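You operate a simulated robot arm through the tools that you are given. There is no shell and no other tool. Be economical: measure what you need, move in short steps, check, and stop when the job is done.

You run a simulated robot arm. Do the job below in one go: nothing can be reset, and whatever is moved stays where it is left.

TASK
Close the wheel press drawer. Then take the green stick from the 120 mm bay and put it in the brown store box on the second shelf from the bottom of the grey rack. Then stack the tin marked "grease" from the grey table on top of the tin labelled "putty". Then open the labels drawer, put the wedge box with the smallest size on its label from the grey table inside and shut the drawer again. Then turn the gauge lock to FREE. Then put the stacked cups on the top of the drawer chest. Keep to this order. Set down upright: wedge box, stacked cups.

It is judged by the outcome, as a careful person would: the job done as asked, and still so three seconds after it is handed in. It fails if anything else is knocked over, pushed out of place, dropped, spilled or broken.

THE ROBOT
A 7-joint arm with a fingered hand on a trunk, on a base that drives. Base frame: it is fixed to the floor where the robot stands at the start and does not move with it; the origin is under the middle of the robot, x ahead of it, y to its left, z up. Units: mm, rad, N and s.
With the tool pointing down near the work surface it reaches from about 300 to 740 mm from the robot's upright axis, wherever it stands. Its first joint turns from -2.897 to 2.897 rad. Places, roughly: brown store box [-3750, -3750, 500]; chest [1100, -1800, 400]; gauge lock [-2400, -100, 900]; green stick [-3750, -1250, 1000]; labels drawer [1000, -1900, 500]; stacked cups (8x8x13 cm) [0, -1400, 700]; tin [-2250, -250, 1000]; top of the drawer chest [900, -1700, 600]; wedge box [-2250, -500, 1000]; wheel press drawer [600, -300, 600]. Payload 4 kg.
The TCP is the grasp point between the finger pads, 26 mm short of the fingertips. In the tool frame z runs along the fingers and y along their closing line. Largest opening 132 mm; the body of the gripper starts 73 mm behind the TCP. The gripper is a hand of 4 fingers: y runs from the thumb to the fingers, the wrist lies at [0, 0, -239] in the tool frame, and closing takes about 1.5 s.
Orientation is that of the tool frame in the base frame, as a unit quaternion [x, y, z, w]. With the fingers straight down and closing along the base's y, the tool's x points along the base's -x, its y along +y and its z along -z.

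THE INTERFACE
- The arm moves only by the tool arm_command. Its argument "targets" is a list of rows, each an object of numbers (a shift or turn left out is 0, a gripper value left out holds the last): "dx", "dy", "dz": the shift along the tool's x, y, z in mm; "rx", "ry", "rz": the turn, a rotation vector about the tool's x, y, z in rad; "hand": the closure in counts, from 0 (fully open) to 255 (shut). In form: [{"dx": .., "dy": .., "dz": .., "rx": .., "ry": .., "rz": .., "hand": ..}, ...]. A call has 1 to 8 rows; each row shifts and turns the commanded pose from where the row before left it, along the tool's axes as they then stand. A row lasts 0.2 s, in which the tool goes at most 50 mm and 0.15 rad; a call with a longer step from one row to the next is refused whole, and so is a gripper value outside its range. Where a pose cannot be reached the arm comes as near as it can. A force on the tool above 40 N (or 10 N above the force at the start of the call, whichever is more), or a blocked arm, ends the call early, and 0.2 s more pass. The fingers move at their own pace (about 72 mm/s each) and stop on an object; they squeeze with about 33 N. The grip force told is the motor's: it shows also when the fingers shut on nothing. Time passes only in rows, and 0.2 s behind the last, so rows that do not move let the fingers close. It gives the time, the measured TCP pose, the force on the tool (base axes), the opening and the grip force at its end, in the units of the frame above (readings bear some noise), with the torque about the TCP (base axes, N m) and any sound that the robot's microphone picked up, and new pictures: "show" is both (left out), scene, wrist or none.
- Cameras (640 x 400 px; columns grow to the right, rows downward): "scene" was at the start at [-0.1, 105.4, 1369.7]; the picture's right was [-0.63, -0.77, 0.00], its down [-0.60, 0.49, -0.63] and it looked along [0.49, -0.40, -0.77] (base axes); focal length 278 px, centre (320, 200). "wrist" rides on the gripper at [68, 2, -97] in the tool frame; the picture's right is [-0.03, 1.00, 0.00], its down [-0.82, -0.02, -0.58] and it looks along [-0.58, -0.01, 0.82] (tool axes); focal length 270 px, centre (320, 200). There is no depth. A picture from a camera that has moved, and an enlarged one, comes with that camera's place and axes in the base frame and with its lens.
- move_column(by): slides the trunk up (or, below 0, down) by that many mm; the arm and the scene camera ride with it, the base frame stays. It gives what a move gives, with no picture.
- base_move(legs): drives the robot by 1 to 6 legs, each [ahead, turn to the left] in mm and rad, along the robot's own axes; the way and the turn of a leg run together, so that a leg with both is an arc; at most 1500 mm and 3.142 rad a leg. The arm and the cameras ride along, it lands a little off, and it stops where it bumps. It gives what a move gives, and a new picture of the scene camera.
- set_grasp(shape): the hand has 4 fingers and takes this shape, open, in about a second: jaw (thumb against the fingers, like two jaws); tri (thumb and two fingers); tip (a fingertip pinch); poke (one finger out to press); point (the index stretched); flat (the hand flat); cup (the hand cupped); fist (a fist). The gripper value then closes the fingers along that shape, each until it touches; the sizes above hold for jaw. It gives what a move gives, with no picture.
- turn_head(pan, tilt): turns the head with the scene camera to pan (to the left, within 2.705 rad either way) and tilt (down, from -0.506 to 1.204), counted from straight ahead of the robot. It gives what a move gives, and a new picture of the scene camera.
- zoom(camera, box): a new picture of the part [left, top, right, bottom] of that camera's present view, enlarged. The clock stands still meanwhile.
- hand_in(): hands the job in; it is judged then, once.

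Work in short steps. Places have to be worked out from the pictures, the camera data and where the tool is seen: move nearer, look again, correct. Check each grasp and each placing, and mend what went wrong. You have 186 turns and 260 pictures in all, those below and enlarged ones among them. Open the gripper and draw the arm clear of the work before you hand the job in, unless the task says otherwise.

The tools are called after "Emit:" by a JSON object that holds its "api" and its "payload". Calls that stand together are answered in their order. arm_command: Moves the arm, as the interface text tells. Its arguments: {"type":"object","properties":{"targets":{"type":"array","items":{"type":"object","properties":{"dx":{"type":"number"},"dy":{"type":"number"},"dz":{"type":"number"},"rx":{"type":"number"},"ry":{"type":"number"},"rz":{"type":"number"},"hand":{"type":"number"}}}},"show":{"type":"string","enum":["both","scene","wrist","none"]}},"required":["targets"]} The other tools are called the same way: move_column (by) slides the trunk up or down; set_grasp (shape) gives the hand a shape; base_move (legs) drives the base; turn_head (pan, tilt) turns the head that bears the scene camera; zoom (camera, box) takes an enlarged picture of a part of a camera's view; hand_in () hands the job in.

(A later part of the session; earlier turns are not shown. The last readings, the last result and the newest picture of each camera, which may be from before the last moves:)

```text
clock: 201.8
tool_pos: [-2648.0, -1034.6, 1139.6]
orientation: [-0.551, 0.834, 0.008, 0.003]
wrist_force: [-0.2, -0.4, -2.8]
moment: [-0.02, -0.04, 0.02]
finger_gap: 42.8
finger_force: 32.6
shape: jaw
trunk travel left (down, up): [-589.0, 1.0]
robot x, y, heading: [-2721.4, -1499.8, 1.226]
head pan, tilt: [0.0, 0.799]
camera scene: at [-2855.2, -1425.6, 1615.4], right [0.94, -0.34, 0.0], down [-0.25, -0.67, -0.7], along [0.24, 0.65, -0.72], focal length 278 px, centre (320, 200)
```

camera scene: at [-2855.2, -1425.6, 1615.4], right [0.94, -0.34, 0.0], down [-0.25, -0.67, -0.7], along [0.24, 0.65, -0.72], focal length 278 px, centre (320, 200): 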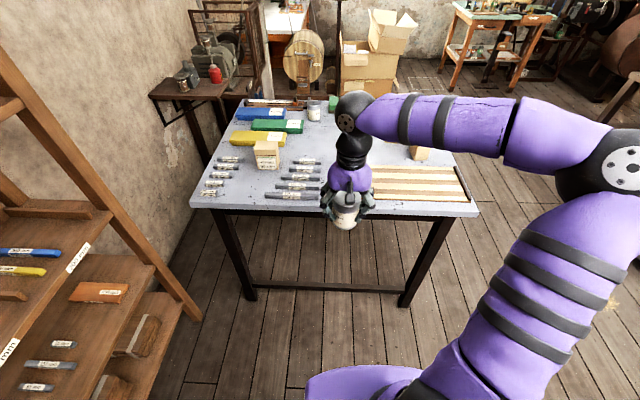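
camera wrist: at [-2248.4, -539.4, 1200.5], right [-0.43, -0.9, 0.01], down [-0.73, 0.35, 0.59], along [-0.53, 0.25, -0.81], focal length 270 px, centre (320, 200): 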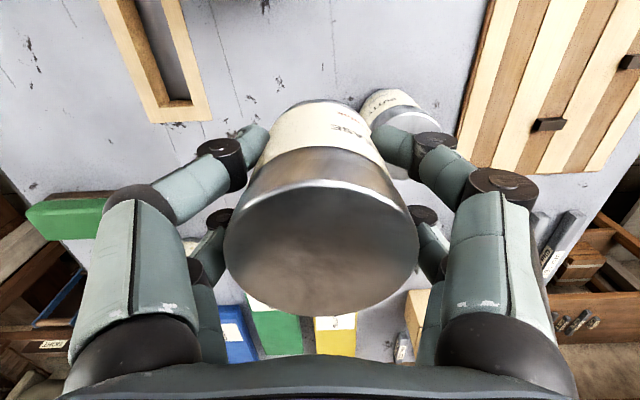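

I am south of the table, roughly in line with the putty tin. I drive 355 mm up to the edge.

Emit:
{"api": "base_move", "payload": {"legs": [[355, -0.045]]}}

Emit:
{"api": "zoom", "payload": {"camera": "wrist", "box": [0, 0, 640, 400]}}

```text
clock: 204.1
tool_pos: [-2501.3, -707.2, 1138.3]
orientation: [-0.535, 0.845, 0.007, 0.003]
wrist_force: [0.4, 0.4, -3.1]
moment: [0.03, 0.0, 0.01]
finger_gap: 42.8
finger_force: 33.1
shape: jaw
trunk travel left (down, up): [-589.0, 1.0]
robot x, y, heading: [-2588.6, -1168.4, 1.18]
head pan, tilt: [0.0, 0.799]
camera scene: at [-2723.1, -1088.9, 1615.3], right [0.92, -0.38, 0.0], down [-0.27, -0.66, -0.7], along [0.27, 0.64, -0.72], focal length 278 px, centre (320, 200)
```

scene: 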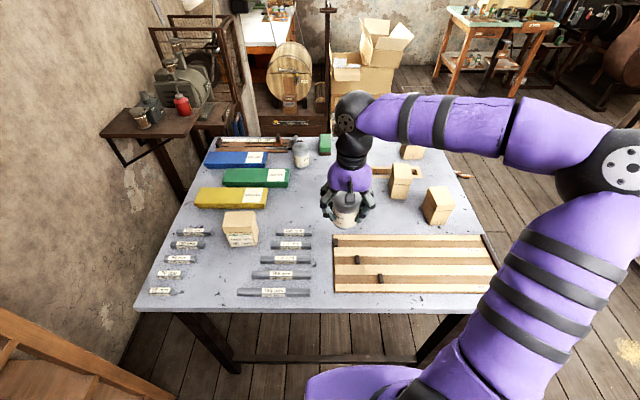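

```text
1.00 times, centred on (320, 200) of wrist (not enlarged: the box is as wide or as high as the picture)
camera zoom: at [-2532.2, -770.8, 1234.7], right [-0.89, 0.45, 0.01], down [0.37, 0.72, 0.59], along [0.26, 0.53, -0.81], focal length 270 px, centre (320, 200)
```

zoom: 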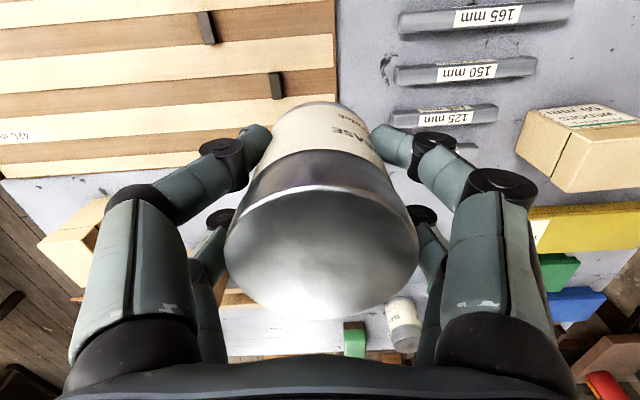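

The putty tin is hidden behind the hand. I move ahead and keep ~100 mm to its left so both tins can be seen.

Emit:
{"api": "arm_command", "payload": {"targets": [{"dx": -45, "dy": 14}, {"dx": -45, "dy": 14}, {"dx": -45, "dy": 14}, {"dx": -44, "dy": 14}], "show": "both"}}

Emit:
{"api": "zoom", "payload": {"camera": "scene", "box": [280, 120, 400, 220]}}

```text
clock: 205.1
tool_pos: [-2474.2, -522.2, 1139.7]
orientation: [-0.535, 0.845, 0.005, 0.002]
wrist_force: [0.8, -0.9, -2.8]
moment: [0.0, 0.01, 0.03]
finger_gap: 42.5
finger_force: 32.9
shape: jaw
trunk travel left (down, up): [-589.0, 1.0]
robot x, y, heading: [-2588.8, -1170.5, 1.179]
head pan, tilt: [0.0, 0.799]
camera scene: at [-2723.6, -1088.5, 1615.2], right [0.92, -0.38, 0.0], down [-0.27, -0.66, -0.7], along [0.27, 0.64, -0.72], focal length 278 px, centre (320, 200)
camera wrist: at [-2505.8, -585.2, 1235.3], right [-0.89, 0.45, 0.01], down [0.37, 0.72, 0.59], along [0.26, 0.53, -0.81], focal length 270 px, centre (320, 200)
```

scene: 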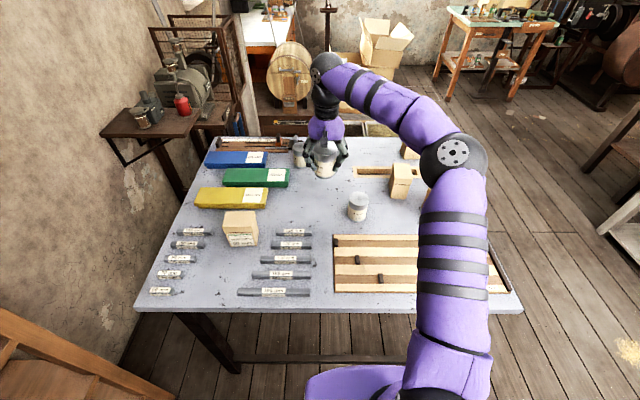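
wrist: 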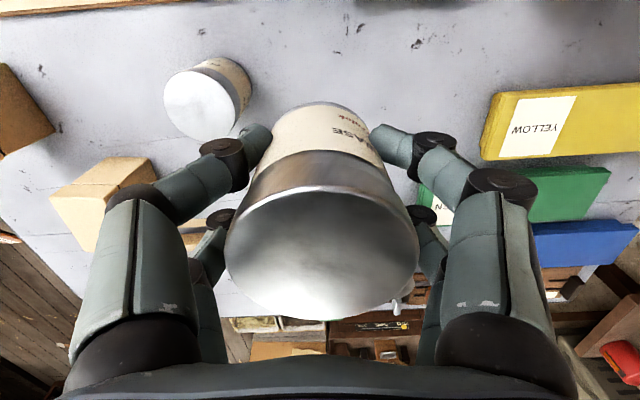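

```text
4.00 times, centred on (340, 170) of scene
camera zoom: at [-2723.6, -1088.5, 1615.2], right [0.92, -0.38, 0.0], down [-0.27, -0.66, -0.7], along [0.27, 0.64, -0.72], focal length 1111 px, centre (240, 320)
```

zoom: 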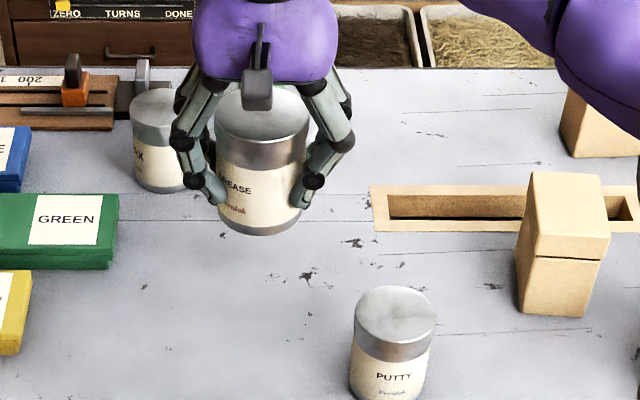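

Both cameras agree: putty centre ≈(-2377,-567). I shift 107 mm right over it and descend partway.

Emit:
{"api": "arm_command", "payload": {"targets": [{"dy": -36}, {"dy": -36}, {"dy": -35}, {"dz": 35}, {"dz": 35}, {}], "show": "wrist"}}

Emit:
{"api": "zoom", "payload": {"camera": "scene", "box": [300, 140, 420, 230]}}

```text
clock: 206.5
tool_pos: [-2378.0, -568.3, 1069.3]
orientation: [-0.534, 0.846, 0.007, 0.002]
wrist_force: [0.0, -0.1, -3.6]
moment: [-0.01, -0.01, 0.0]
finger_gap: 42.0
finger_force: 33.0
shape: jaw
trunk travel left (down, up): [-589.0, 1.0]
robot x, y, heading: [-2591.0, -1165.1, 1.176]
head pan, tilt: [0.0, 0.799]
camera wrist: at [-2410.4, -631.4, 1165.1], right [-0.89, 0.45, 0.01], down [0.37, 0.72, 0.59], along [0.26, 0.53, -0.81], focal length 270 px, centre (320, 200)
```

wrist: 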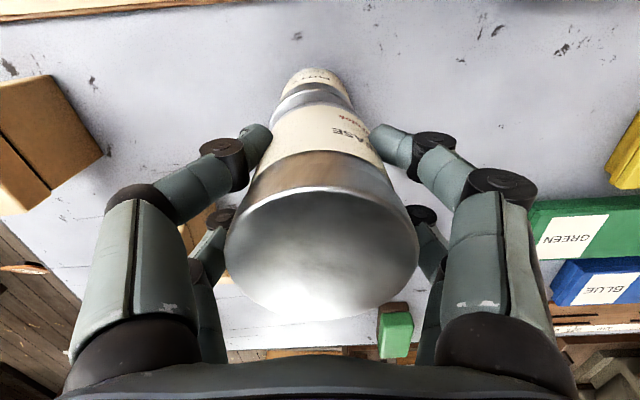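

```text
4.44 times, centred on (360, 185) of scene
camera zoom: at [-2723.1, -1089.4, 1615.4], right [0.92, -0.38, 0.0], down [-0.27, -0.66, -0.7], along [0.27, 0.64, -0.72], focal length 1234 px, centre (142, 267)
```

zoom: 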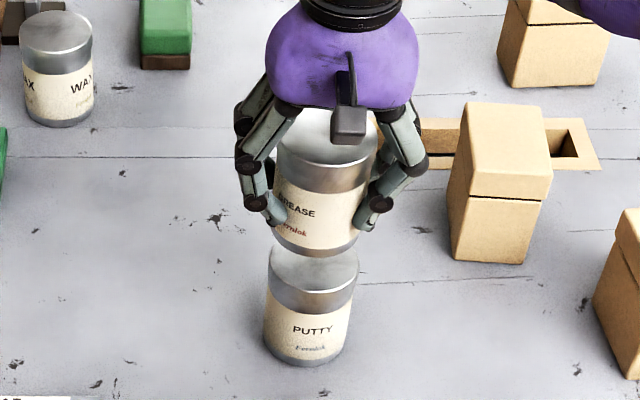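

Close. I check the alignment more exactly in the wrist view.

Emit:
{"api": "zoom", "payload": {"camera": "wrist", "box": [240, 50, 400, 160]}}

```text
3.64 times, centred on (320, 105) of wrist
camera zoom: at [-2410.4, -631.4, 1165.1], right [-0.89, 0.45, 0.01], down [0.37, 0.72, 0.59], along [0.26, 0.53, -0.81], focal length 983 px, centre (320, 546)
```

zoom: 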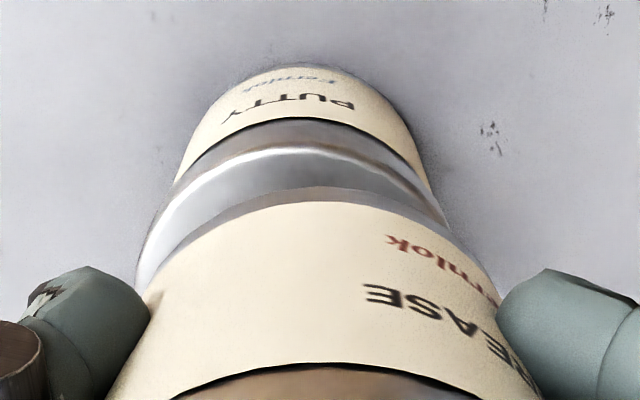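

The two tins are within about 4 mm; I correct by 2-3 mm and lower gently until contact.

Emit:
{"api": "arm_command", "payload": {"targets": [{"dx": -2, "dy": -3, "dz": 15}, {"dz": 12}, {"dz": 5}, {"dz": 3}, {"dz": 3}], "show": "none"}}

Emit:
{"api": "zoom", "payload": {"camera": "scene", "box": [300, 140, 420, 230]}}

```text
clock: 207.7
tool_pos: [-2374.2, -566.8, 1032.3]
orientation: [-0.534, 0.845, 0.007, 0.003]
wrist_force: [0.2, 0.4, 4.0]
moment: [-0.08, -0.09, 0.03]
finger_gap: 42.5
finger_force: 33.1
shape: jaw
trunk travel left (down, up): [-589.0, 1.0]
robot x, y, heading: [-2591.7, -1165.7, 1.18]
head pan, tilt: [0.0, 0.799]
```

```text
4.44 times, centred on (360, 185) of scene
camera zoom: at [-2723.4, -1090.0, 1615.6], right [0.92, -0.38, 0.0], down [-0.27, -0.66, -0.7], along [0.27, 0.64, -0.72], focal length 1234 px, centre (142, 267)
```

zoom: 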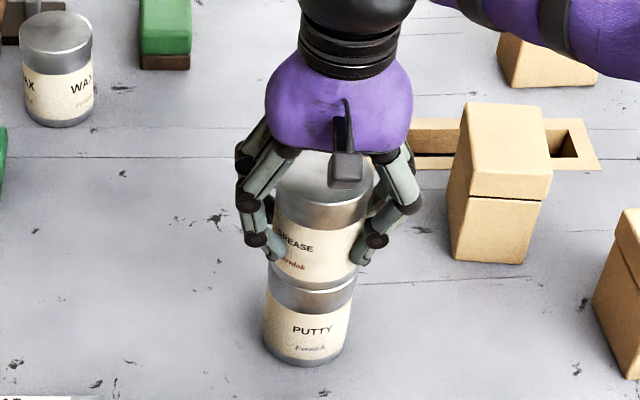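

Contact is made (force changed from -3.5 to +4 N) and the tins line up. I open and lift straight away.

Emit:
{"api": "arm_command", "payload": {"targets": [{"hand": 100}, {"hand": 0}, {}, {}, {"dz": -30}, {"dz": -45}, {"dz": -45}], "show": "both"}}

```text
clock: 209.3
tool_pos: [-2376.3, -569.1, 1153.7]
orientation: [-0.535, 0.845, 0.007, 0.002]
wrist_force: [-0.1, 0.6, 1.0]
moment: [-0.02, -0.02, 0.01]
finger_gap: 132.1
finger_force: 0.0
shape: jaw
trunk travel left (down, up): [-589.0, 1.0]
robot x, y, heading: [-2591.4, -1170.6, 1.184]
head pan, tilt: [0.0, 0.799]
camera scene: at [-2723.5, -1089.8, 1615.3], right [0.92, -0.38, 0.0], down [-0.27, -0.66, -0.7], along [0.27, 0.64, -0.72], focal length 278 px, centre (320, 200)
camera wrist: at [-2407.8, -631.7, 1249.5], right [-0.89, 0.45, 0.01], down [0.37, 0.72, 0.59], along [0.26, 0.53, -0.81], focal length 270 px, centre (320, 200)
```

scene: 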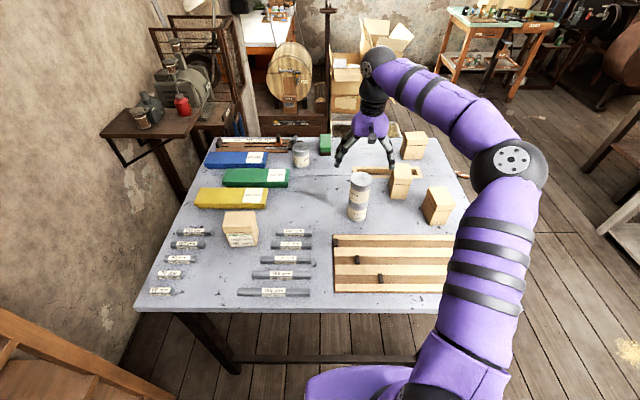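
wrist: 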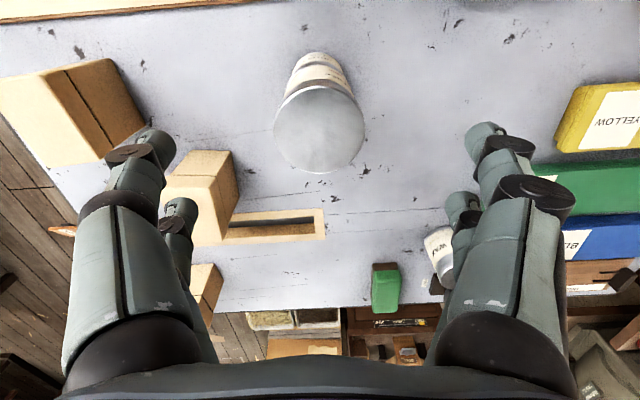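

The stack stands neatly. I read the far wedge box's label from here before leaving.

Emit:
{"api": "zoom", "payload": {"camera": "scene", "box": [205, 200, 275, 255]}}

Emit:
{"api": "arm_command", "payload": {"targets": [{"dx": 45}, {"dx": 45}, {"dx": 45}, {"dx": 40}], "show": "none"}}

```text
7.27 times, centred on (240, 228) of scene
camera zoom: at [-2723.5, -1089.8, 1615.3], right [0.92, -0.38, 0.0], down [-0.27, -0.66, -0.7], along [0.27, 0.64, -0.72], focal length 2020 px, centre (902, 0)
```

zoom: 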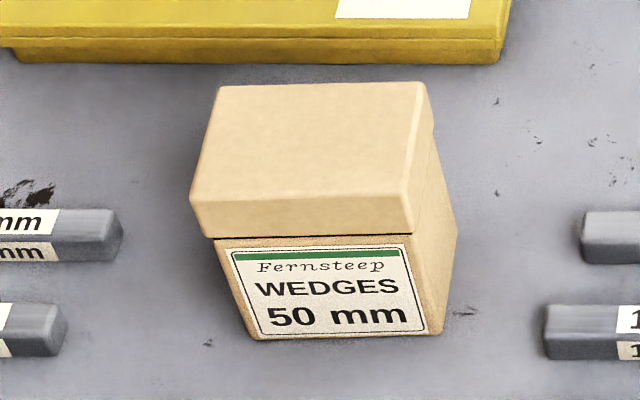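

```text
clock: 210.3
tool_pos: [-2447.1, -727.3, 1150.3]
orientation: [-0.534, 0.845, 0.007, 0.004]
wrist_force: [-0.5, -0.2, 0.2]
moment: [0.0, -0.03, 0.04]
finger_gap: 132.0
finger_force: 0.1
shape: jaw
trunk travel left (down, up): [-589.0, 1.0]
robot x, y, heading: [-2589.0, -1170.3, 1.179]
head pan, tilt: [0.0, 0.799]
```

50 mm. So the choice is between 30 mm and the unread north-east box. I drive round to the north-east.

Emit:
{"api": "base_move", "payload": {"legs": [[-350, 0], [0, -1.143], [1223, 0], [0, 1.329], [1226, 0], [0, 0.8]]}}

Emit:
{"api": "turn_head", "payload": {"pan": 0.8, "tilt": 0.5}}

```text
clock: 233.2
tool_pos: [-1572.3, 117.8, 1150.4]
orientation: [0.873, -0.488, -0.007, 0.001]
wrist_force: [-0.3, 0.0, 0.4]
moment: [0.0, 0.04, -0.01]
finger_gap: 131.7
finger_force: 0.1
shape: jaw
trunk travel left (down, up): [-589.0, 1.0]
robot x, y, heading: [-1277.8, -243.4, 2.178]
head pan, tilt: [0.0, 0.799]
camera scene: at [-1415.8, -312.1, 1615.4], right [0.82, 0.57, 0.0], down [0.41, -0.59, -0.7], along [-0.4, 0.57, -0.72], focal length 278 px, centre (320, 200)
```

scene: 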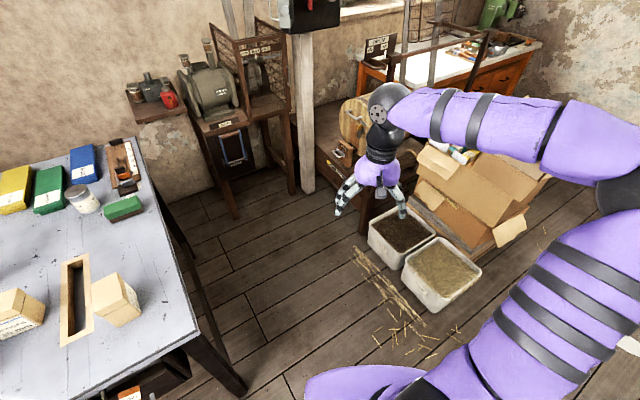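

```text
clock: 234.3
tool_pos: [-1572.5, 118.6, 1150.7]
orientation: [0.873, -0.488, -0.009, 0.001]
wrist_force: [0.1, -0.7, -0.9]
moment: [0.02, 0.01, 0.0]
finger_gap: 132.0
finger_force: 0.1
shape: jaw
trunk travel left (down, up): [-589.0, 1.0]
robot x, y, heading: [-1279.0, -244.5, 2.176]
head pan, tilt: [0.799, 0.499]
camera scene: at [-1459.6, -363.2, 1641.3], right [0.17, 0.99, 0.0], down [0.47, -0.08, -0.88], along [-0.87, 0.15, -0.48], focal length 278 px, centre (320, 200)
```

scene: 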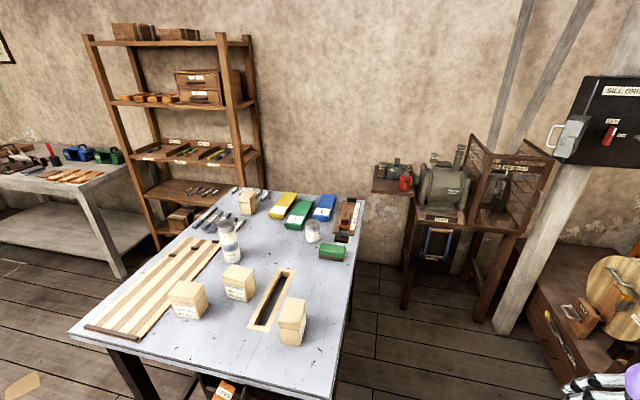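

I go on to the north side of the table and face it.

Emit:
{"api": "base_move", "payload": {"legs": [[0, -0.142], [495, 0], [0, 1.382], [312, 0], [0, 0.905]]}}

Emit:
{"api": "turn_head", "payload": {"pan": 0, "tilt": 0.8}}

```text
clock: 245.9
tool_pos: [-1957.8, -315.5, 1150.4]
orientation: [0.855, 0.519, -0.003, 0.007]
wrist_force: [0.2, 0.8, 0.0]
moment: [0.0, -0.02, 0.0]
finger_gap: 131.9
finger_force: 0.1
shape: jaw
trunk travel left (down, up): [-589.0, 1.0]
robot x, y, heading: [-1799.2, 120.9, -1.996]
head pan, tilt: [0.799, 0.499]
camera scene: at [-1600.8, 29.9, 1641.3], right [-0.93, -0.37, 0.0], down [-0.17, 0.45, -0.88], along [0.32, -0.82, -0.48], focal length 278 px, centre (320, 200)
```

scene: 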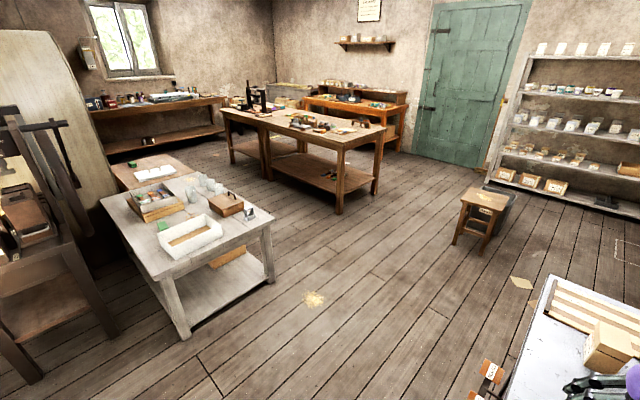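

```text
clock: 247.0
tool_pos: [-1958.0, -314.2, 1150.4]
orientation: [0.855, 0.518, -0.003, 0.006]
wrist_force: [-0.3, 0.1, 0.4]
moment: [-0.05, -0.02, 0.01]
finger_gap: 132.0
finger_force: 0.0
shape: jaw
trunk travel left (down, up): [-589.0, 1.0]
robot x, y, heading: [-1798.4, 121.6, -1.999]
head pan, tilt: [0.0, 0.799]
camera scene: at [-1667.3, 41.1, 1615.4], right [-0.91, 0.41, 0.0], down [0.3, 0.65, -0.7], along [-0.29, -0.64, -0.72], focal length 278 px, centre (320, 200)
```

scene: 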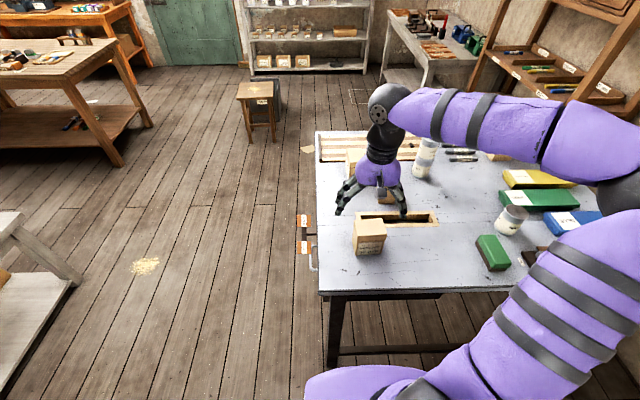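

The north-east box with its label is in view; I zoom in on it.

Emit:
{"api": "zoom", "payload": {"camera": "scene", "box": [335, 205, 405, 265]}}

Emit:
{"api": "zoom", "payload": {"camera": "wrist", "box": [0, 0, 640, 400]}}

```text
6.67 times, centred on (370, 235) of scene
camera zoom: at [-1667.3, 41.1, 1615.4], right [-0.91, 0.41, 0.0], down [0.3, 0.65, -0.7], along [-0.29, -0.64, -0.72], focal length 1851 px, centre (-13, -33)
```

zoom: 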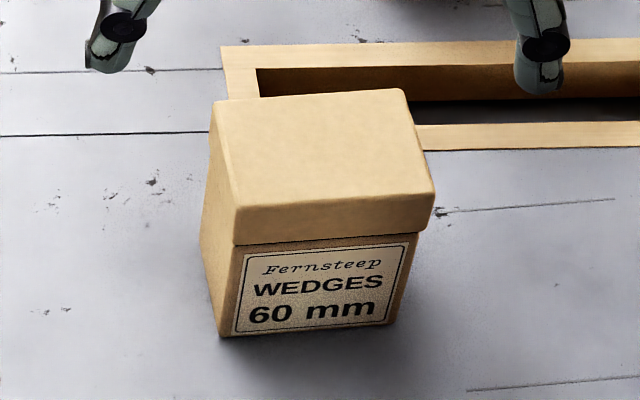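

```text
1.00 times, centred on (320, 200) of wrist (not enlarged: the box is as wide or as high as the picture)
camera zoom: at [-1926.2, -254.0, 1246.3], right [0.88, -0.48, 0.01], down [-0.4, -0.71, 0.59], along [-0.28, -0.52, -0.81], focal length 270 px, centre (320, 200)
```

zoom: 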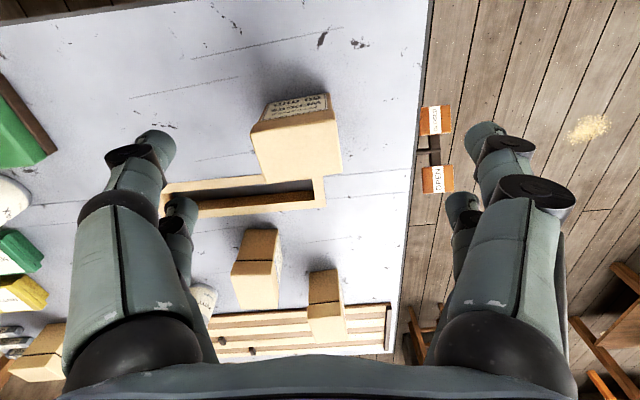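

It's 60 mm, so the 30 mm box is the smallest. I creep 75 mm closer to the table and bring the hand toward the 30 mm box.

Emit:
{"api": "base_move", "payload": {"legs": [[75, 0.038]]}}

Emit:
{"api": "arm_command", "payload": {"targets": [{"dx": -42, "dy": -13}, {"dx": -42, "dy": -13}, {"dx": -42, "dy": -13}], "show": "both"}}

```text
clock: 248.0
tool_pos: [-1969.3, -388.4, 1150.7]
orientation: [0.845, 0.535, -0.003, 0.006]
wrist_force: [0.6, 0.2, -1.1]
moment: [0.04, -0.02, 0.0]
finger_gap: 132.0
finger_force: 0.0
shape: jaw
trunk travel left (down, up): [-589.0, 1.0]
robot x, y, heading: [-1832.6, 52.5, -1.963]
head pan, tilt: [0.0, 0.799]
camera scene: at [-1693.7, -22.5, 1615.3], right [-0.93, 0.38, 0.0], down [0.27, 0.66, -0.7], along [-0.26, -0.65, -0.72], focal length 278 px, centre (320, 200)
```

scene: 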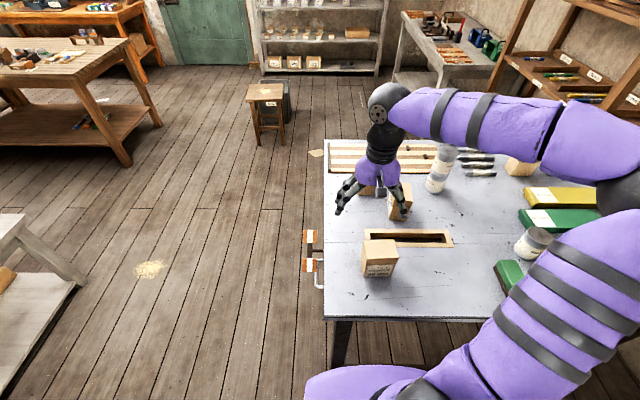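

```text
clock: 248.8
tool_pos: [-2059.9, -486.1, 1151.8]
orientation: [0.845, 0.535, -0.002, 0.007]
wrist_force: [0.4, -0.7, 0.6]
moment: [-0.01, -0.01, 0.0]
finger_gap: 132.1
finger_force: 0.0
shape: jaw
trunk travel left (down, up): [-589.0, 1.0]
robot x, y, heading: [-1830.0, 50.5, -1.962]
head pan, tilt: [0.0, 0.799]
camera scene: at [-1693.7, -22.1, 1615.3], right [-0.93, 0.38, 0.0], down [0.27, 0.66, -0.7], along [-0.26, -0.65, -0.72], focal length 278 px, centre (320, 200)
camera wrist: at [-2031.3, -424.3, 1247.3], right [0.89, -0.45, 0.01], down [-0.37, -0.72, 0.59], along [-0.26, -0.53, -0.81], focal length 270 px, centre (320, 200)
```

scene: 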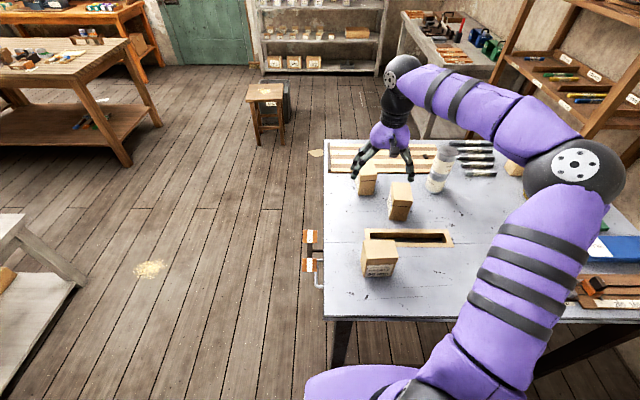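
wrist: 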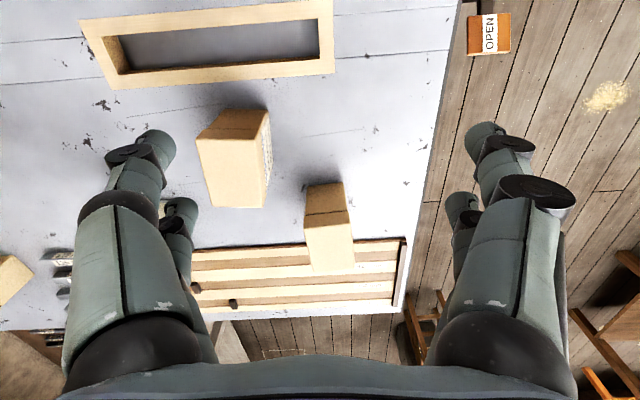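

The 30 mm box is the one nearer the slot. I zoom on it in the wrist view for its corners.

Emit:
{"api": "zoom", "payload": {"camera": "wrist", "box": [160, 80, 320, 230]}}

Emit:
{"api": "zoom", "payload": {"camera": "scene", "box": [330, 150, 460, 240]}}

```text
2.67 times, centred on (240, 155) of wrist
camera zoom: at [-2031.3, -424.3, 1247.3], right [0.89, -0.45, 0.01], down [-0.37, -0.72, 0.59], along [-0.26, -0.53, -0.81], focal length 721 px, centre (533, 320)
```

zoom: 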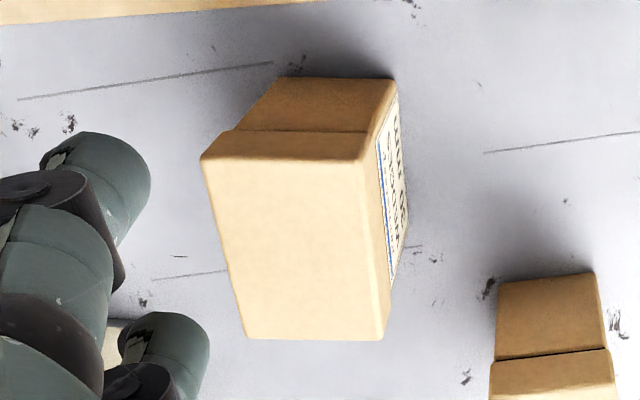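

```text
4.44 times, centred on (395, 195) of scene
camera zoom: at [-1693.7, -22.1, 1615.3], right [-0.93, 0.38, 0.0], down [0.27, 0.66, -0.7], along [-0.26, -0.65, -0.72], focal length 1234 px, centre (-13, 222)
```

zoom: 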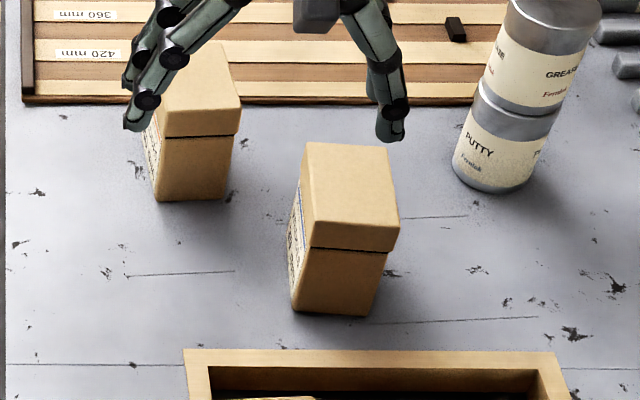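

The 30 mm box: top centre ≈(-2178,-517), top z≈1000, about 55×80 mm, aligned with the hand. I move over it and partly descend.

Emit:
{"api": "arm_command", "payload": {"targets": [{"dx": -26, "dy": -31, "hand": 50}, {"dx": -26, "dy": -31}, {"dx": -26, "dy": -31, "rz": 0.04}, {"dz": 40}, {"dz": 40}, {"dz": 15}], "show": "both"}}

```text
clock: 250.2
tool_pos: [-2177.5, -518.2, 1055.5]
orientation: [0.856, 0.517, -0.003, 0.006]
wrist_force: [0.2, 0.7, 0.1]
moment: [0.0, -0.03, 0.01]
finger_gap: 106.3
finger_force: 0.1
shape: jaw
trunk travel left (down, up): [-589.0, 1.0]
robot x, y, heading: [-1827.9, 51.5, -1.957]
head pan, tilt: [0.0, 0.799]
camera scene: at [-1693.7, -22.0, 1615.4], right [-0.93, 0.38, 0.0], down [0.27, 0.66, -0.7], along [-0.26, -0.65, -0.72], focal length 278 px, centre (320, 200)
camera wrist: at [-2146.6, -457.0, 1152.5], right [0.87, -0.48, 0.01], down [-0.4, -0.71, 0.59], along [-0.28, -0.52, -0.81], focal length 270 px, centre (320, 200)
```

scene: 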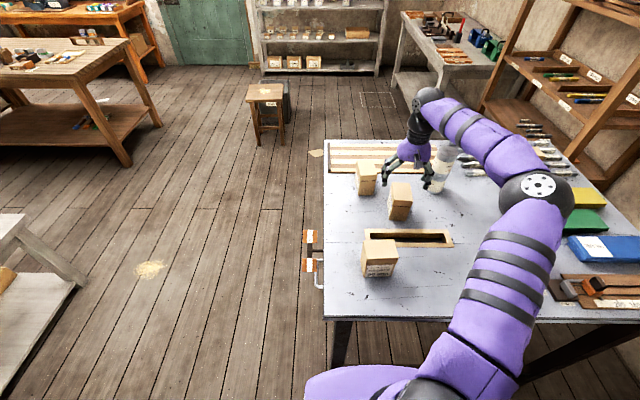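
wrist: 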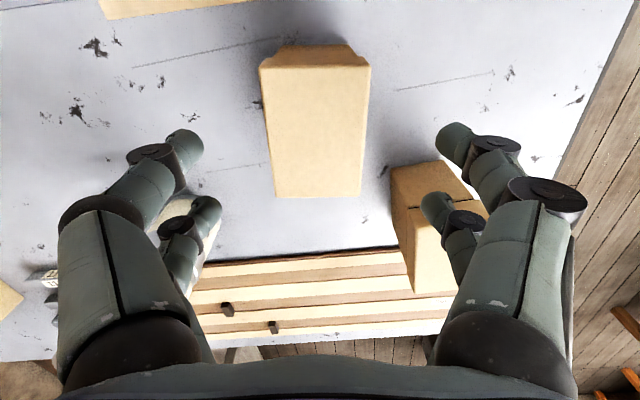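

Alignment is good (box centre within 3 mm, digits clear of the 40 mm box by ~30 mm). I go down to z≈942, below the lid seam, and close.

Emit:
{"api": "arm_command", "payload": {"targets": [{"dz": 40}, {"dz": 40}, {"dz": 33}, {"hand": 255}, {}, {}, {}, {}], "show": "both"}}

```text
clock: 252.0
tool_pos: [-2178.1, -518.1, 943.8]
orientation: [0.855, 0.519, -0.002, 0.007]
wrist_force: [-0.6, 0.2, -0.1]
moment: [0.0, 0.03, -0.01]
finger_gap: 52.6
finger_force: 33.2
shape: jaw
trunk travel left (down, up): [-589.0, 1.0]
robot x, y, heading: [-1828.3, 49.9, -1.957]
head pan, tilt: [0.0, 0.799]
camera scene: at [-1693.7, -21.9, 1615.4], right [-0.93, 0.38, 0.0], down [0.27, 0.66, -0.7], along [-0.26, -0.65, -0.72], focal length 278 px, centre (320, 200)
camera wrist: at [-2145.7, -457.9, 1040.5], right [0.87, -0.48, 0.01], down [-0.4, -0.71, 0.59], along [-0.28, -0.52, -0.81], focal length 270 px, centre (320, 200)
```

scene: 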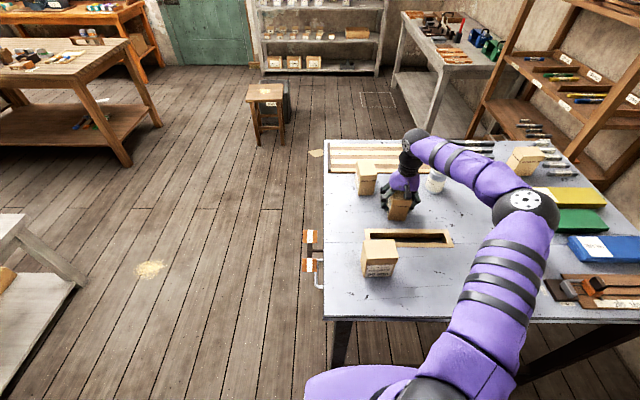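
wrist: 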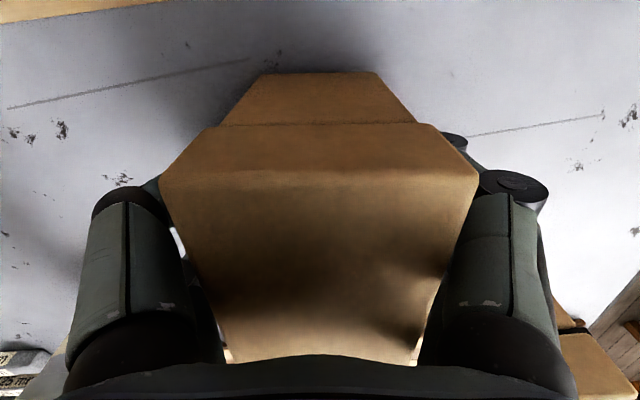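

Gripped at 52.6 mm. I lift and check the box comes up whole.

Emit:
{"api": "arm_command", "payload": {"targets": [{"dz": -25}, {"dz": -45}, {"dz": -45}, {"dz": -45}], "show": "both"}}

```text
clock: 253.0
tool_pos: [-2178.5, -516.5, 1102.0]
orientation: [0.855, 0.519, -0.003, 0.007]
wrist_force: [0.4, 0.6, -2.3]
moment: [0.01, 0.02, 0.03]
finger_gap: 52.5
finger_force: 33.5
shape: jaw
trunk travel left (down, up): [-589.0, 1.0]
robot x, y, heading: [-1828.5, 55.0, -1.96]
head pan, tilt: [0.0, 0.799]
camera scene: at [-1693.4, -21.8, 1615.3], right [-0.93, 0.38, 0.0], down [0.27, 0.66, -0.7], along [-0.26, -0.65, -0.72], focal length 278 px, centre (320, 200)
camera wrist: at [-2145.7, -455.8, 1198.5], right [0.88, -0.48, 0.01], down [-0.4, -0.71, 0.59], along [-0.28, -0.52, -0.81], focal length 270 px, centre (320, 200)
```

scene: 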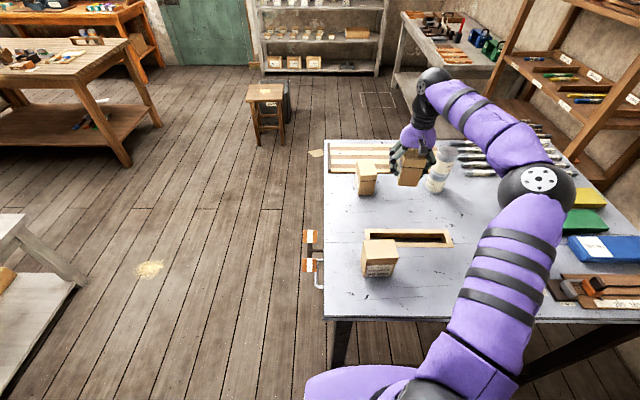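
wrist: 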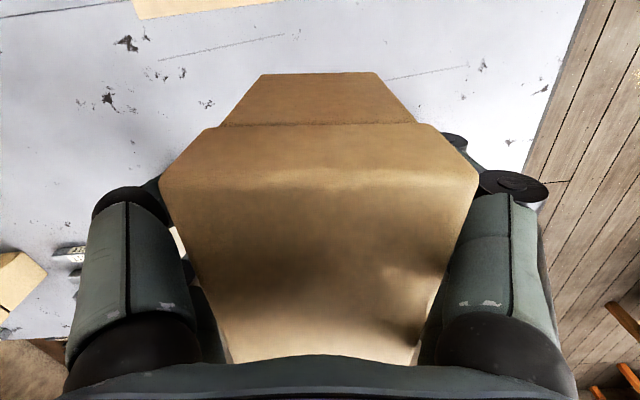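

The box is held and whole. I bring the arm in and drive toward the chest beyond the white bench; I'll park the box on the chest top while I open the drawer.

Emit:
{"api": "arm_command", "payload": {"targets": [{"dx": 45, "dz": -10}, {"dx": 45, "dz": -10}, {"dx": 45}, {"dx": 45}], "show": "none"}}

Emit:
{"api": "base_move", "payload": {"legs": [[-150, 0], [0, 1.446], [598, 0], [0, -0.871], [1490, 0], [0, 1.2]]}}

```text
clock: 254.0
tool_pos: [-2090.9, -357.9, 1121.5]
orientation: [0.855, 0.518, -0.002, 0.007]
wrist_force: [-1.0, -0.7, -1.8]
moment: [0.0, 0.0, -0.02]
finger_gap: 52.2
finger_force: 33.4
shape: jaw
trunk travel left (down, up): [-589.0, 1.0]
robot x, y, heading: [-1826.8, 56.6, -1.959]
head pan, tilt: [0.0, 0.799]
```

```text
clock: 275.0
tool_pos: [-563.4, -1784.0, 1121.0]
orientation: [0.156, 0.988, 0.003, 0.007]
wrist_force: [-0.4, -0.2, -3.2]
moment: [0.02, -0.02, -0.05]
finger_gap: 52.3
finger_force: 33.2
shape: jaw
trunk travel left (down, up): [-589.0, 1.0]
robot x, y, heading: [-1018.1, -1594.6, -0.219]
head pan, tilt: [0.0, 0.799]
camera scene: at [-961.5, -1446.9, 1615.4], right [-0.21, -0.98, 0.0], down [-0.7, 0.15, -0.7], along [0.68, -0.15, -0.72], focal length 278 px, centre (320, 200)
```

scene: 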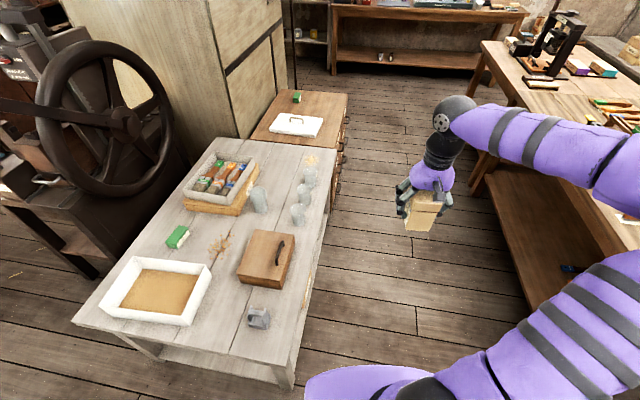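

The chest stands past the bench with its drawers facing the corridor to the right. I drive down the corridor and turn to face it.

Emit:
{"api": "base_move", "payload": {"legs": [[0, -0.286], [950, 0], [930, 0], [0, 1.685]]}}

Emit:
{"api": "turn_head", "payload": {"pan": -0.1, "tilt": 0.9}}

```text
clock: 289.9
tool_pos: [918.0, -2066.5, 1122.7]
orientation: [-0.514, 0.858, 0.007, 0.003]
wrist_force: [-0.1, -0.2, -2.2]
moment: [-0.03, 0.0, 0.03]
finger_gap: 52.2
finger_force: 33.3
shape: jaw
trunk travel left (down, up): [-589.0, 1.0]
robot x, y, heading: [652.4, -2473.9, 1.177]
head pan, tilt: [0.0, 0.799]
camera scene: at [518.4, -2398.2, 1615.4], right [0.92, -0.38, 0.0], down [-0.27, -0.66, -0.7], along [0.27, 0.64, -0.72], focal length 278 px, centre (320, 200)
```

scene: 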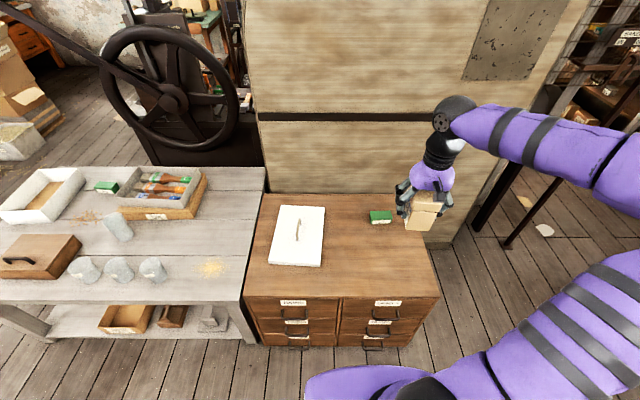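

```text
clock: 290.6
tool_pos: [917.2, -2067.1, 1121.9]
orientation: [-0.515, 0.857, 0.007, 0.001]
wrist_force: [-0.1, -0.4, -1.7]
moment: [0.01, -0.01, 0.0]
finger_gap: 52.5
finger_force: 33.4
shape: jaw
trunk travel left (down, up): [-589.0, 1.0]
robot x, y, heading: [649.2, -2474.6, 1.173]
head pan, tilt: [-0.099, 0.901]
camera scene: at [523.2, -2406.1, 1607.5], right [0.88, -0.47, 0.0], down [-0.37, -0.69, -0.62], along [0.29, 0.55, -0.78], focal length 278 px, centre (320, 200)
```

scene: 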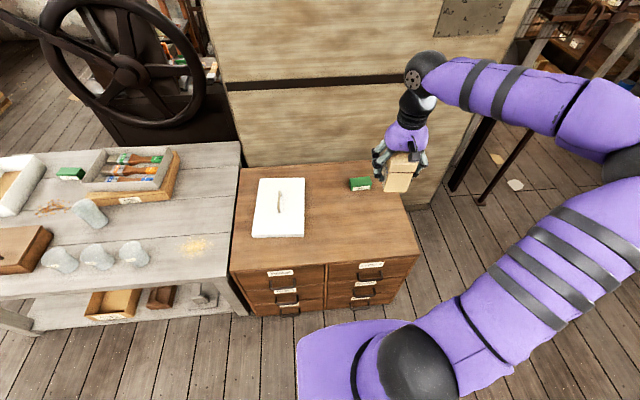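

The chest has two columns of three drawers. I zoom to read the drawer labels.

Emit:
{"api": "zoom", "payload": {"camera": "scene", "box": [220, 250, 430, 330]}}

Emit:
{"api": "zoom", "payload": {"camera": "scene", "box": [0, 180, 160, 290]}}

```text
3.05 times, centred on (325, 290) of scene
camera zoom: at [523.2, -2406.1, 1607.5], right [0.88, -0.47, 0.0], down [-0.37, -0.69, -0.62], along [0.29, 0.55, -0.78], focal length 846 px, centre (305, -74)
```

zoom: 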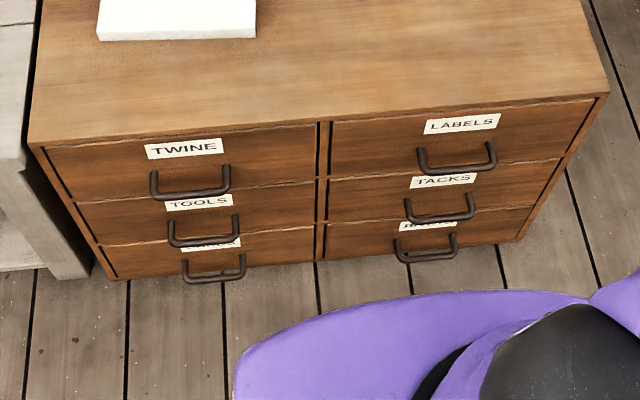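

```text
3.64 times, centred on (80, 235) of scene
camera zoom: at [523.2, -2406.1, 1607.5], right [0.88, -0.47, 0.0], down [-0.37, -0.69, -0.62], along [0.29, 0.55, -0.78], focal length 1010 px, centre (1193, 73)
```

zoom: 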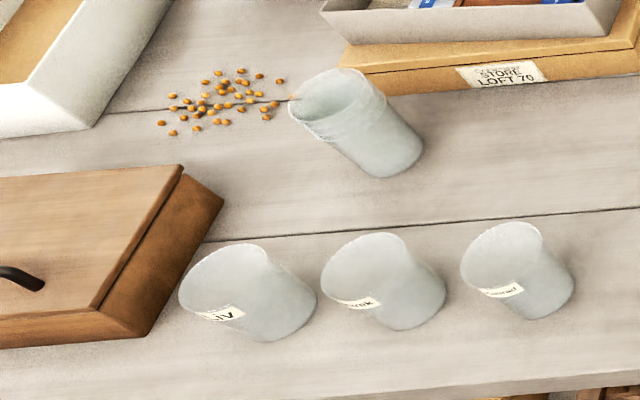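

Labels is the top right drawer. I'll first set the box down on the free middle of the chest top: lower the trunk, then reach over.

Emit:
{"api": "move_column", "payload": {"by": -330}}

Emit:
{"api": "arm_command", "payload": {"targets": [{"dx": -35, "dy": 25}, {"dx": -35, "dy": 25}, {"dx": -35, "dy": 25}, {"dx": -35, "dy": 25}], "show": "both"}}

```text
clock: 293.9
tool_pos: [918.1, -2066.9, 790.1]
orientation: [-0.515, 0.857, 0.007, 0.003]
wrist_force: [0.4, -0.5, -2.2]
moment: [0.01, -0.01, -0.03]
finger_gap: 52.2
finger_force: 33.4
shape: jaw
trunk travel left (down, up): [-259.0, 331.0]
robot x, y, heading: [652.8, -2476.1, 1.181]
head pan, tilt: [-0.099, 0.901]
```

```text
clock: 294.9
tool_pos: [896.1, -1896.3, 793.4]
orientation: [-0.515, 0.857, 0.007, 0.002]
wrist_force: [0.3, -0.3, -1.9]
moment: [0.05, 0.04, 0.04]
finger_gap: 52.3
finger_force: 32.7
shape: jaw
trunk travel left (down, up): [-259.0, 331.0]
robot x, y, heading: [649.7, -2477.1, 1.179]
head pan, tilt: [-0.099, 0.901]
camera scene: at [523.3, -2406.6, 1277.5], right [0.88, -0.47, 0.0], down [-0.37, -0.69, -0.62], along [0.29, 0.55, -0.78], focal length 278 px, centre (320, 200)
camera wrist: at [861.0, -1957.9, 888.8], right [-0.87, 0.49, 0.01], down [0.4, 0.7, 0.59], along [0.28, 0.51, -0.81], focal length 270 px, centre (320, 200)
```

scene: 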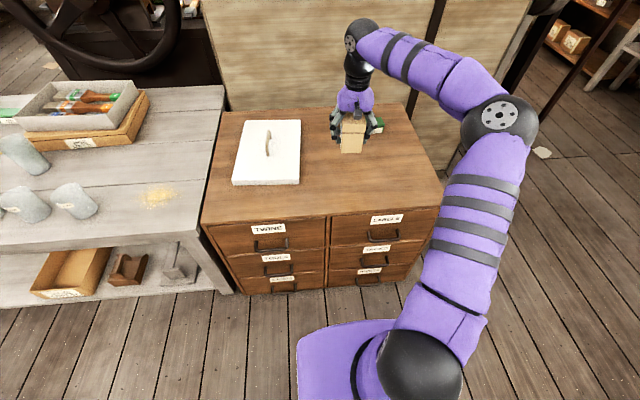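
wrist: 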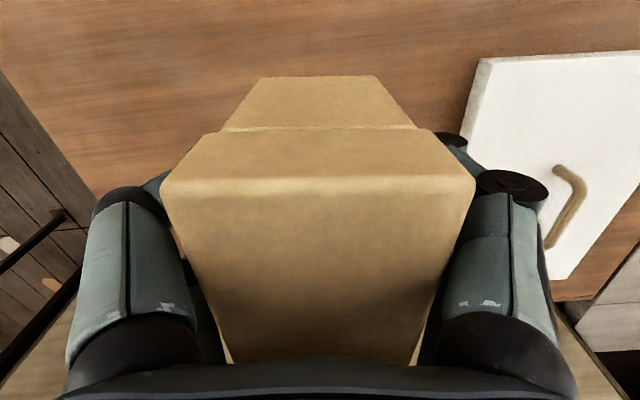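

The chest top is near z 617 and the spot under the box is free. I lower, slowly at the end, until it touches.

Emit:
{"api": "arm_command", "payload": {"targets": [{"dz": 40}, {"dz": 40}, {"dz": 10}, {"dz": 10}, {"dz": 8}], "show": "scene"}}

```text
clock: 296.1
tool_pos: [894.8, -1893.9, 685.0]
orientation: [-0.516, 0.857, 0.007, 0.002]
wrist_force: [0.6, 0.3, -1.9]
moment: [-0.03, 0.01, 0.02]
finger_gap: 52.1
finger_force: 32.8
shape: jaw
trunk travel left (down, up): [-259.0, 331.0]
robot x, y, heading: [656.3, -2475.1, 1.177]
head pan, tilt: [-0.099, 0.901]
camera scene: at [523.1, -2406.2, 1277.5], right [0.88, -0.47, 0.0], down [-0.37, -0.69, -0.62], along [0.29, 0.55, -0.78], focal length 278 px, centre (320, 200)
```

scene: 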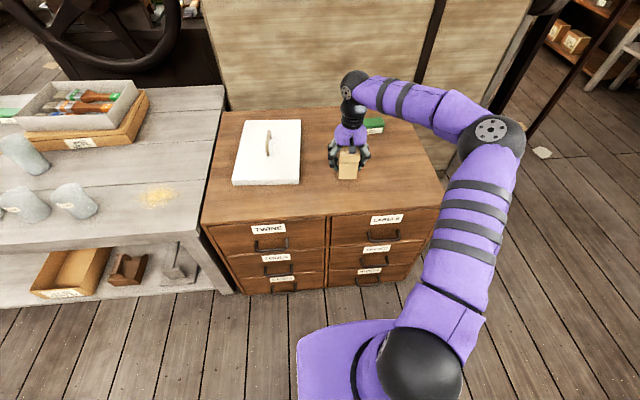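

Still free below; I continue in small steps.

Emit:
{"api": "arm_command", "payload": {"targets": [{"dz": 7}, {"dz": 7}, {"dz": 6}, {"dz": 5}, {"dz": 5}, {"dz": 5}], "show": "scene"}}

```text
clock: 297.4
tool_pos: [894.6, -1894.9, 650.6]
orientation: [-0.515, 0.857, 0.008, 0.003]
wrist_force: [0.6, -0.2, -2.2]
moment: [-0.02, 0.0, 0.01]
finger_gap: 52.0
finger_force: 32.6
shape: jaw
trunk travel left (down, up): [-259.0, 331.0]
robot x, y, heading: [653.2, -2479.8, 1.179]
head pan, tilt: [-0.099, 0.901]
camera scene: at [523.1, -2406.1, 1277.5], right [0.88, -0.47, 0.0], down [-0.37, -0.69, -0.62], along [0.29, 0.55, -0.78], focal length 278 px, centre (320, 200)
```

scene: 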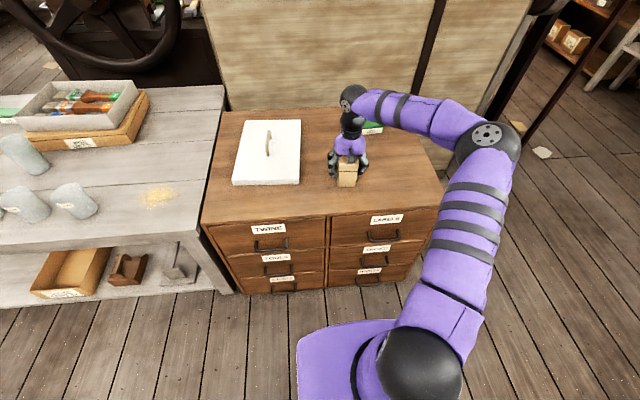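

Box bottom is at about z 606; continuing down slowly.

Emit:
{"api": "arm_command", "payload": {"targets": [{"dz": 5}, {"dz": 5}, {"dz": 5}, {"dz": 5}, {"dz": 5}, {"dz": 5}], "show": "none"}}

Emit:
{"api": "zoom", "payload": {"camera": "scene", "box": [300, 110, 420, 220]}}

```text
clock: 298.3
tool_pos: [895.6, -1894.7, 644.7]
orientation: [-0.516, 0.857, 0.01, 0.007]
wrist_force: [-1.4, -8.4, 22.7]
moment: [-0.44, -0.12, -0.01]
finger_gap: 52.9
finger_force: 33.3
shape: jaw
trunk travel left (down, up): [-259.0, 331.0]
robot x, y, heading: [649.8, -2478.6, 1.177]
head pan, tilt: [-0.099, 0.901]
stopped in row 4: the force on the tool passed its limit at 45 N (the readings are from after the stop); the commanded pose is now the measured one
```

```text
3.64 times, centred on (360, 165) of scene
camera zoom: at [522.3, -2408.4, 1277.7], right [0.88, -0.47, 0.0], down [-0.37, -0.69, -0.62], along [0.29, 0.55, -0.78], focal length 1010 px, centre (174, 327)
```

zoom: 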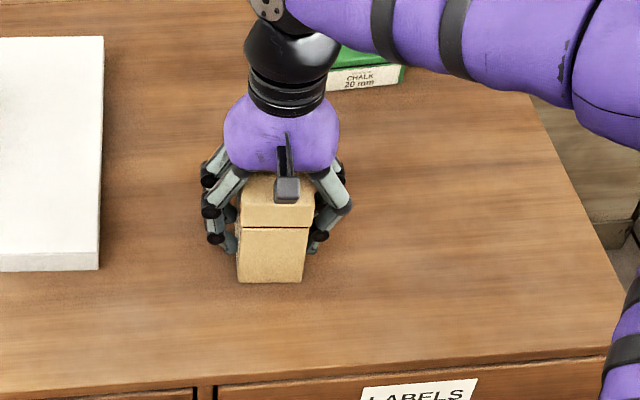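

Set down: the chest top is at z≈600. I relieve the pressure, open and rise.

Emit:
{"api": "arm_command", "payload": {"targets": [{"dz": -2}, {"hand": 100}, {"hand": 60}, {}, {"dz": -35}, {"dz": -45}, {"dz": -45}], "show": "both"}}

```text
clock: 299.9
tool_pos: [895.7, -1896.7, 764.5]
orientation: [-0.516, 0.857, 0.009, 0.004]
wrist_force: [-0.4, 0.1, -0.2]
moment: [0.0, 0.01, -0.01]
finger_gap: 100.8
finger_force: 0.1
shape: jaw
trunk travel left (down, up): [-259.0, 331.0]
robot x, y, heading: [655.6, -2478.8, 1.183]
head pan, tilt: [-0.099, 0.901]
camera scene: at [523.3, -2406.0, 1277.4], right [0.88, -0.47, 0.0], down [-0.37, -0.69, -0.62], along [0.29, 0.55, -0.78], focal length 278 px, centre (320, 200)
camera wrist: at [860.0, -1958.2, 860.9], right [-0.87, 0.49, 0.01], down [0.4, 0.7, 0.59], along [0.28, 0.52, -0.81], focal length 270 px, centre (320, 200)
```

scene: 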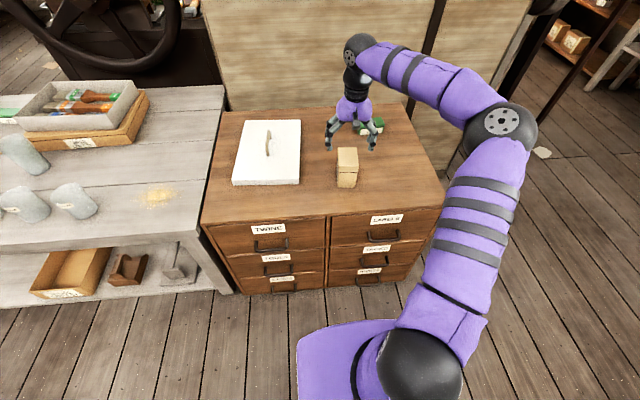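
wrist: 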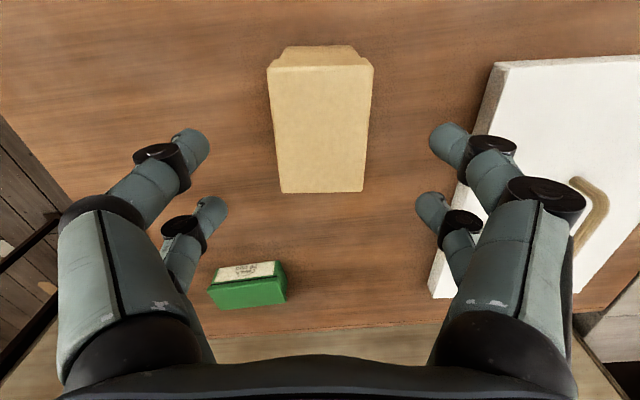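

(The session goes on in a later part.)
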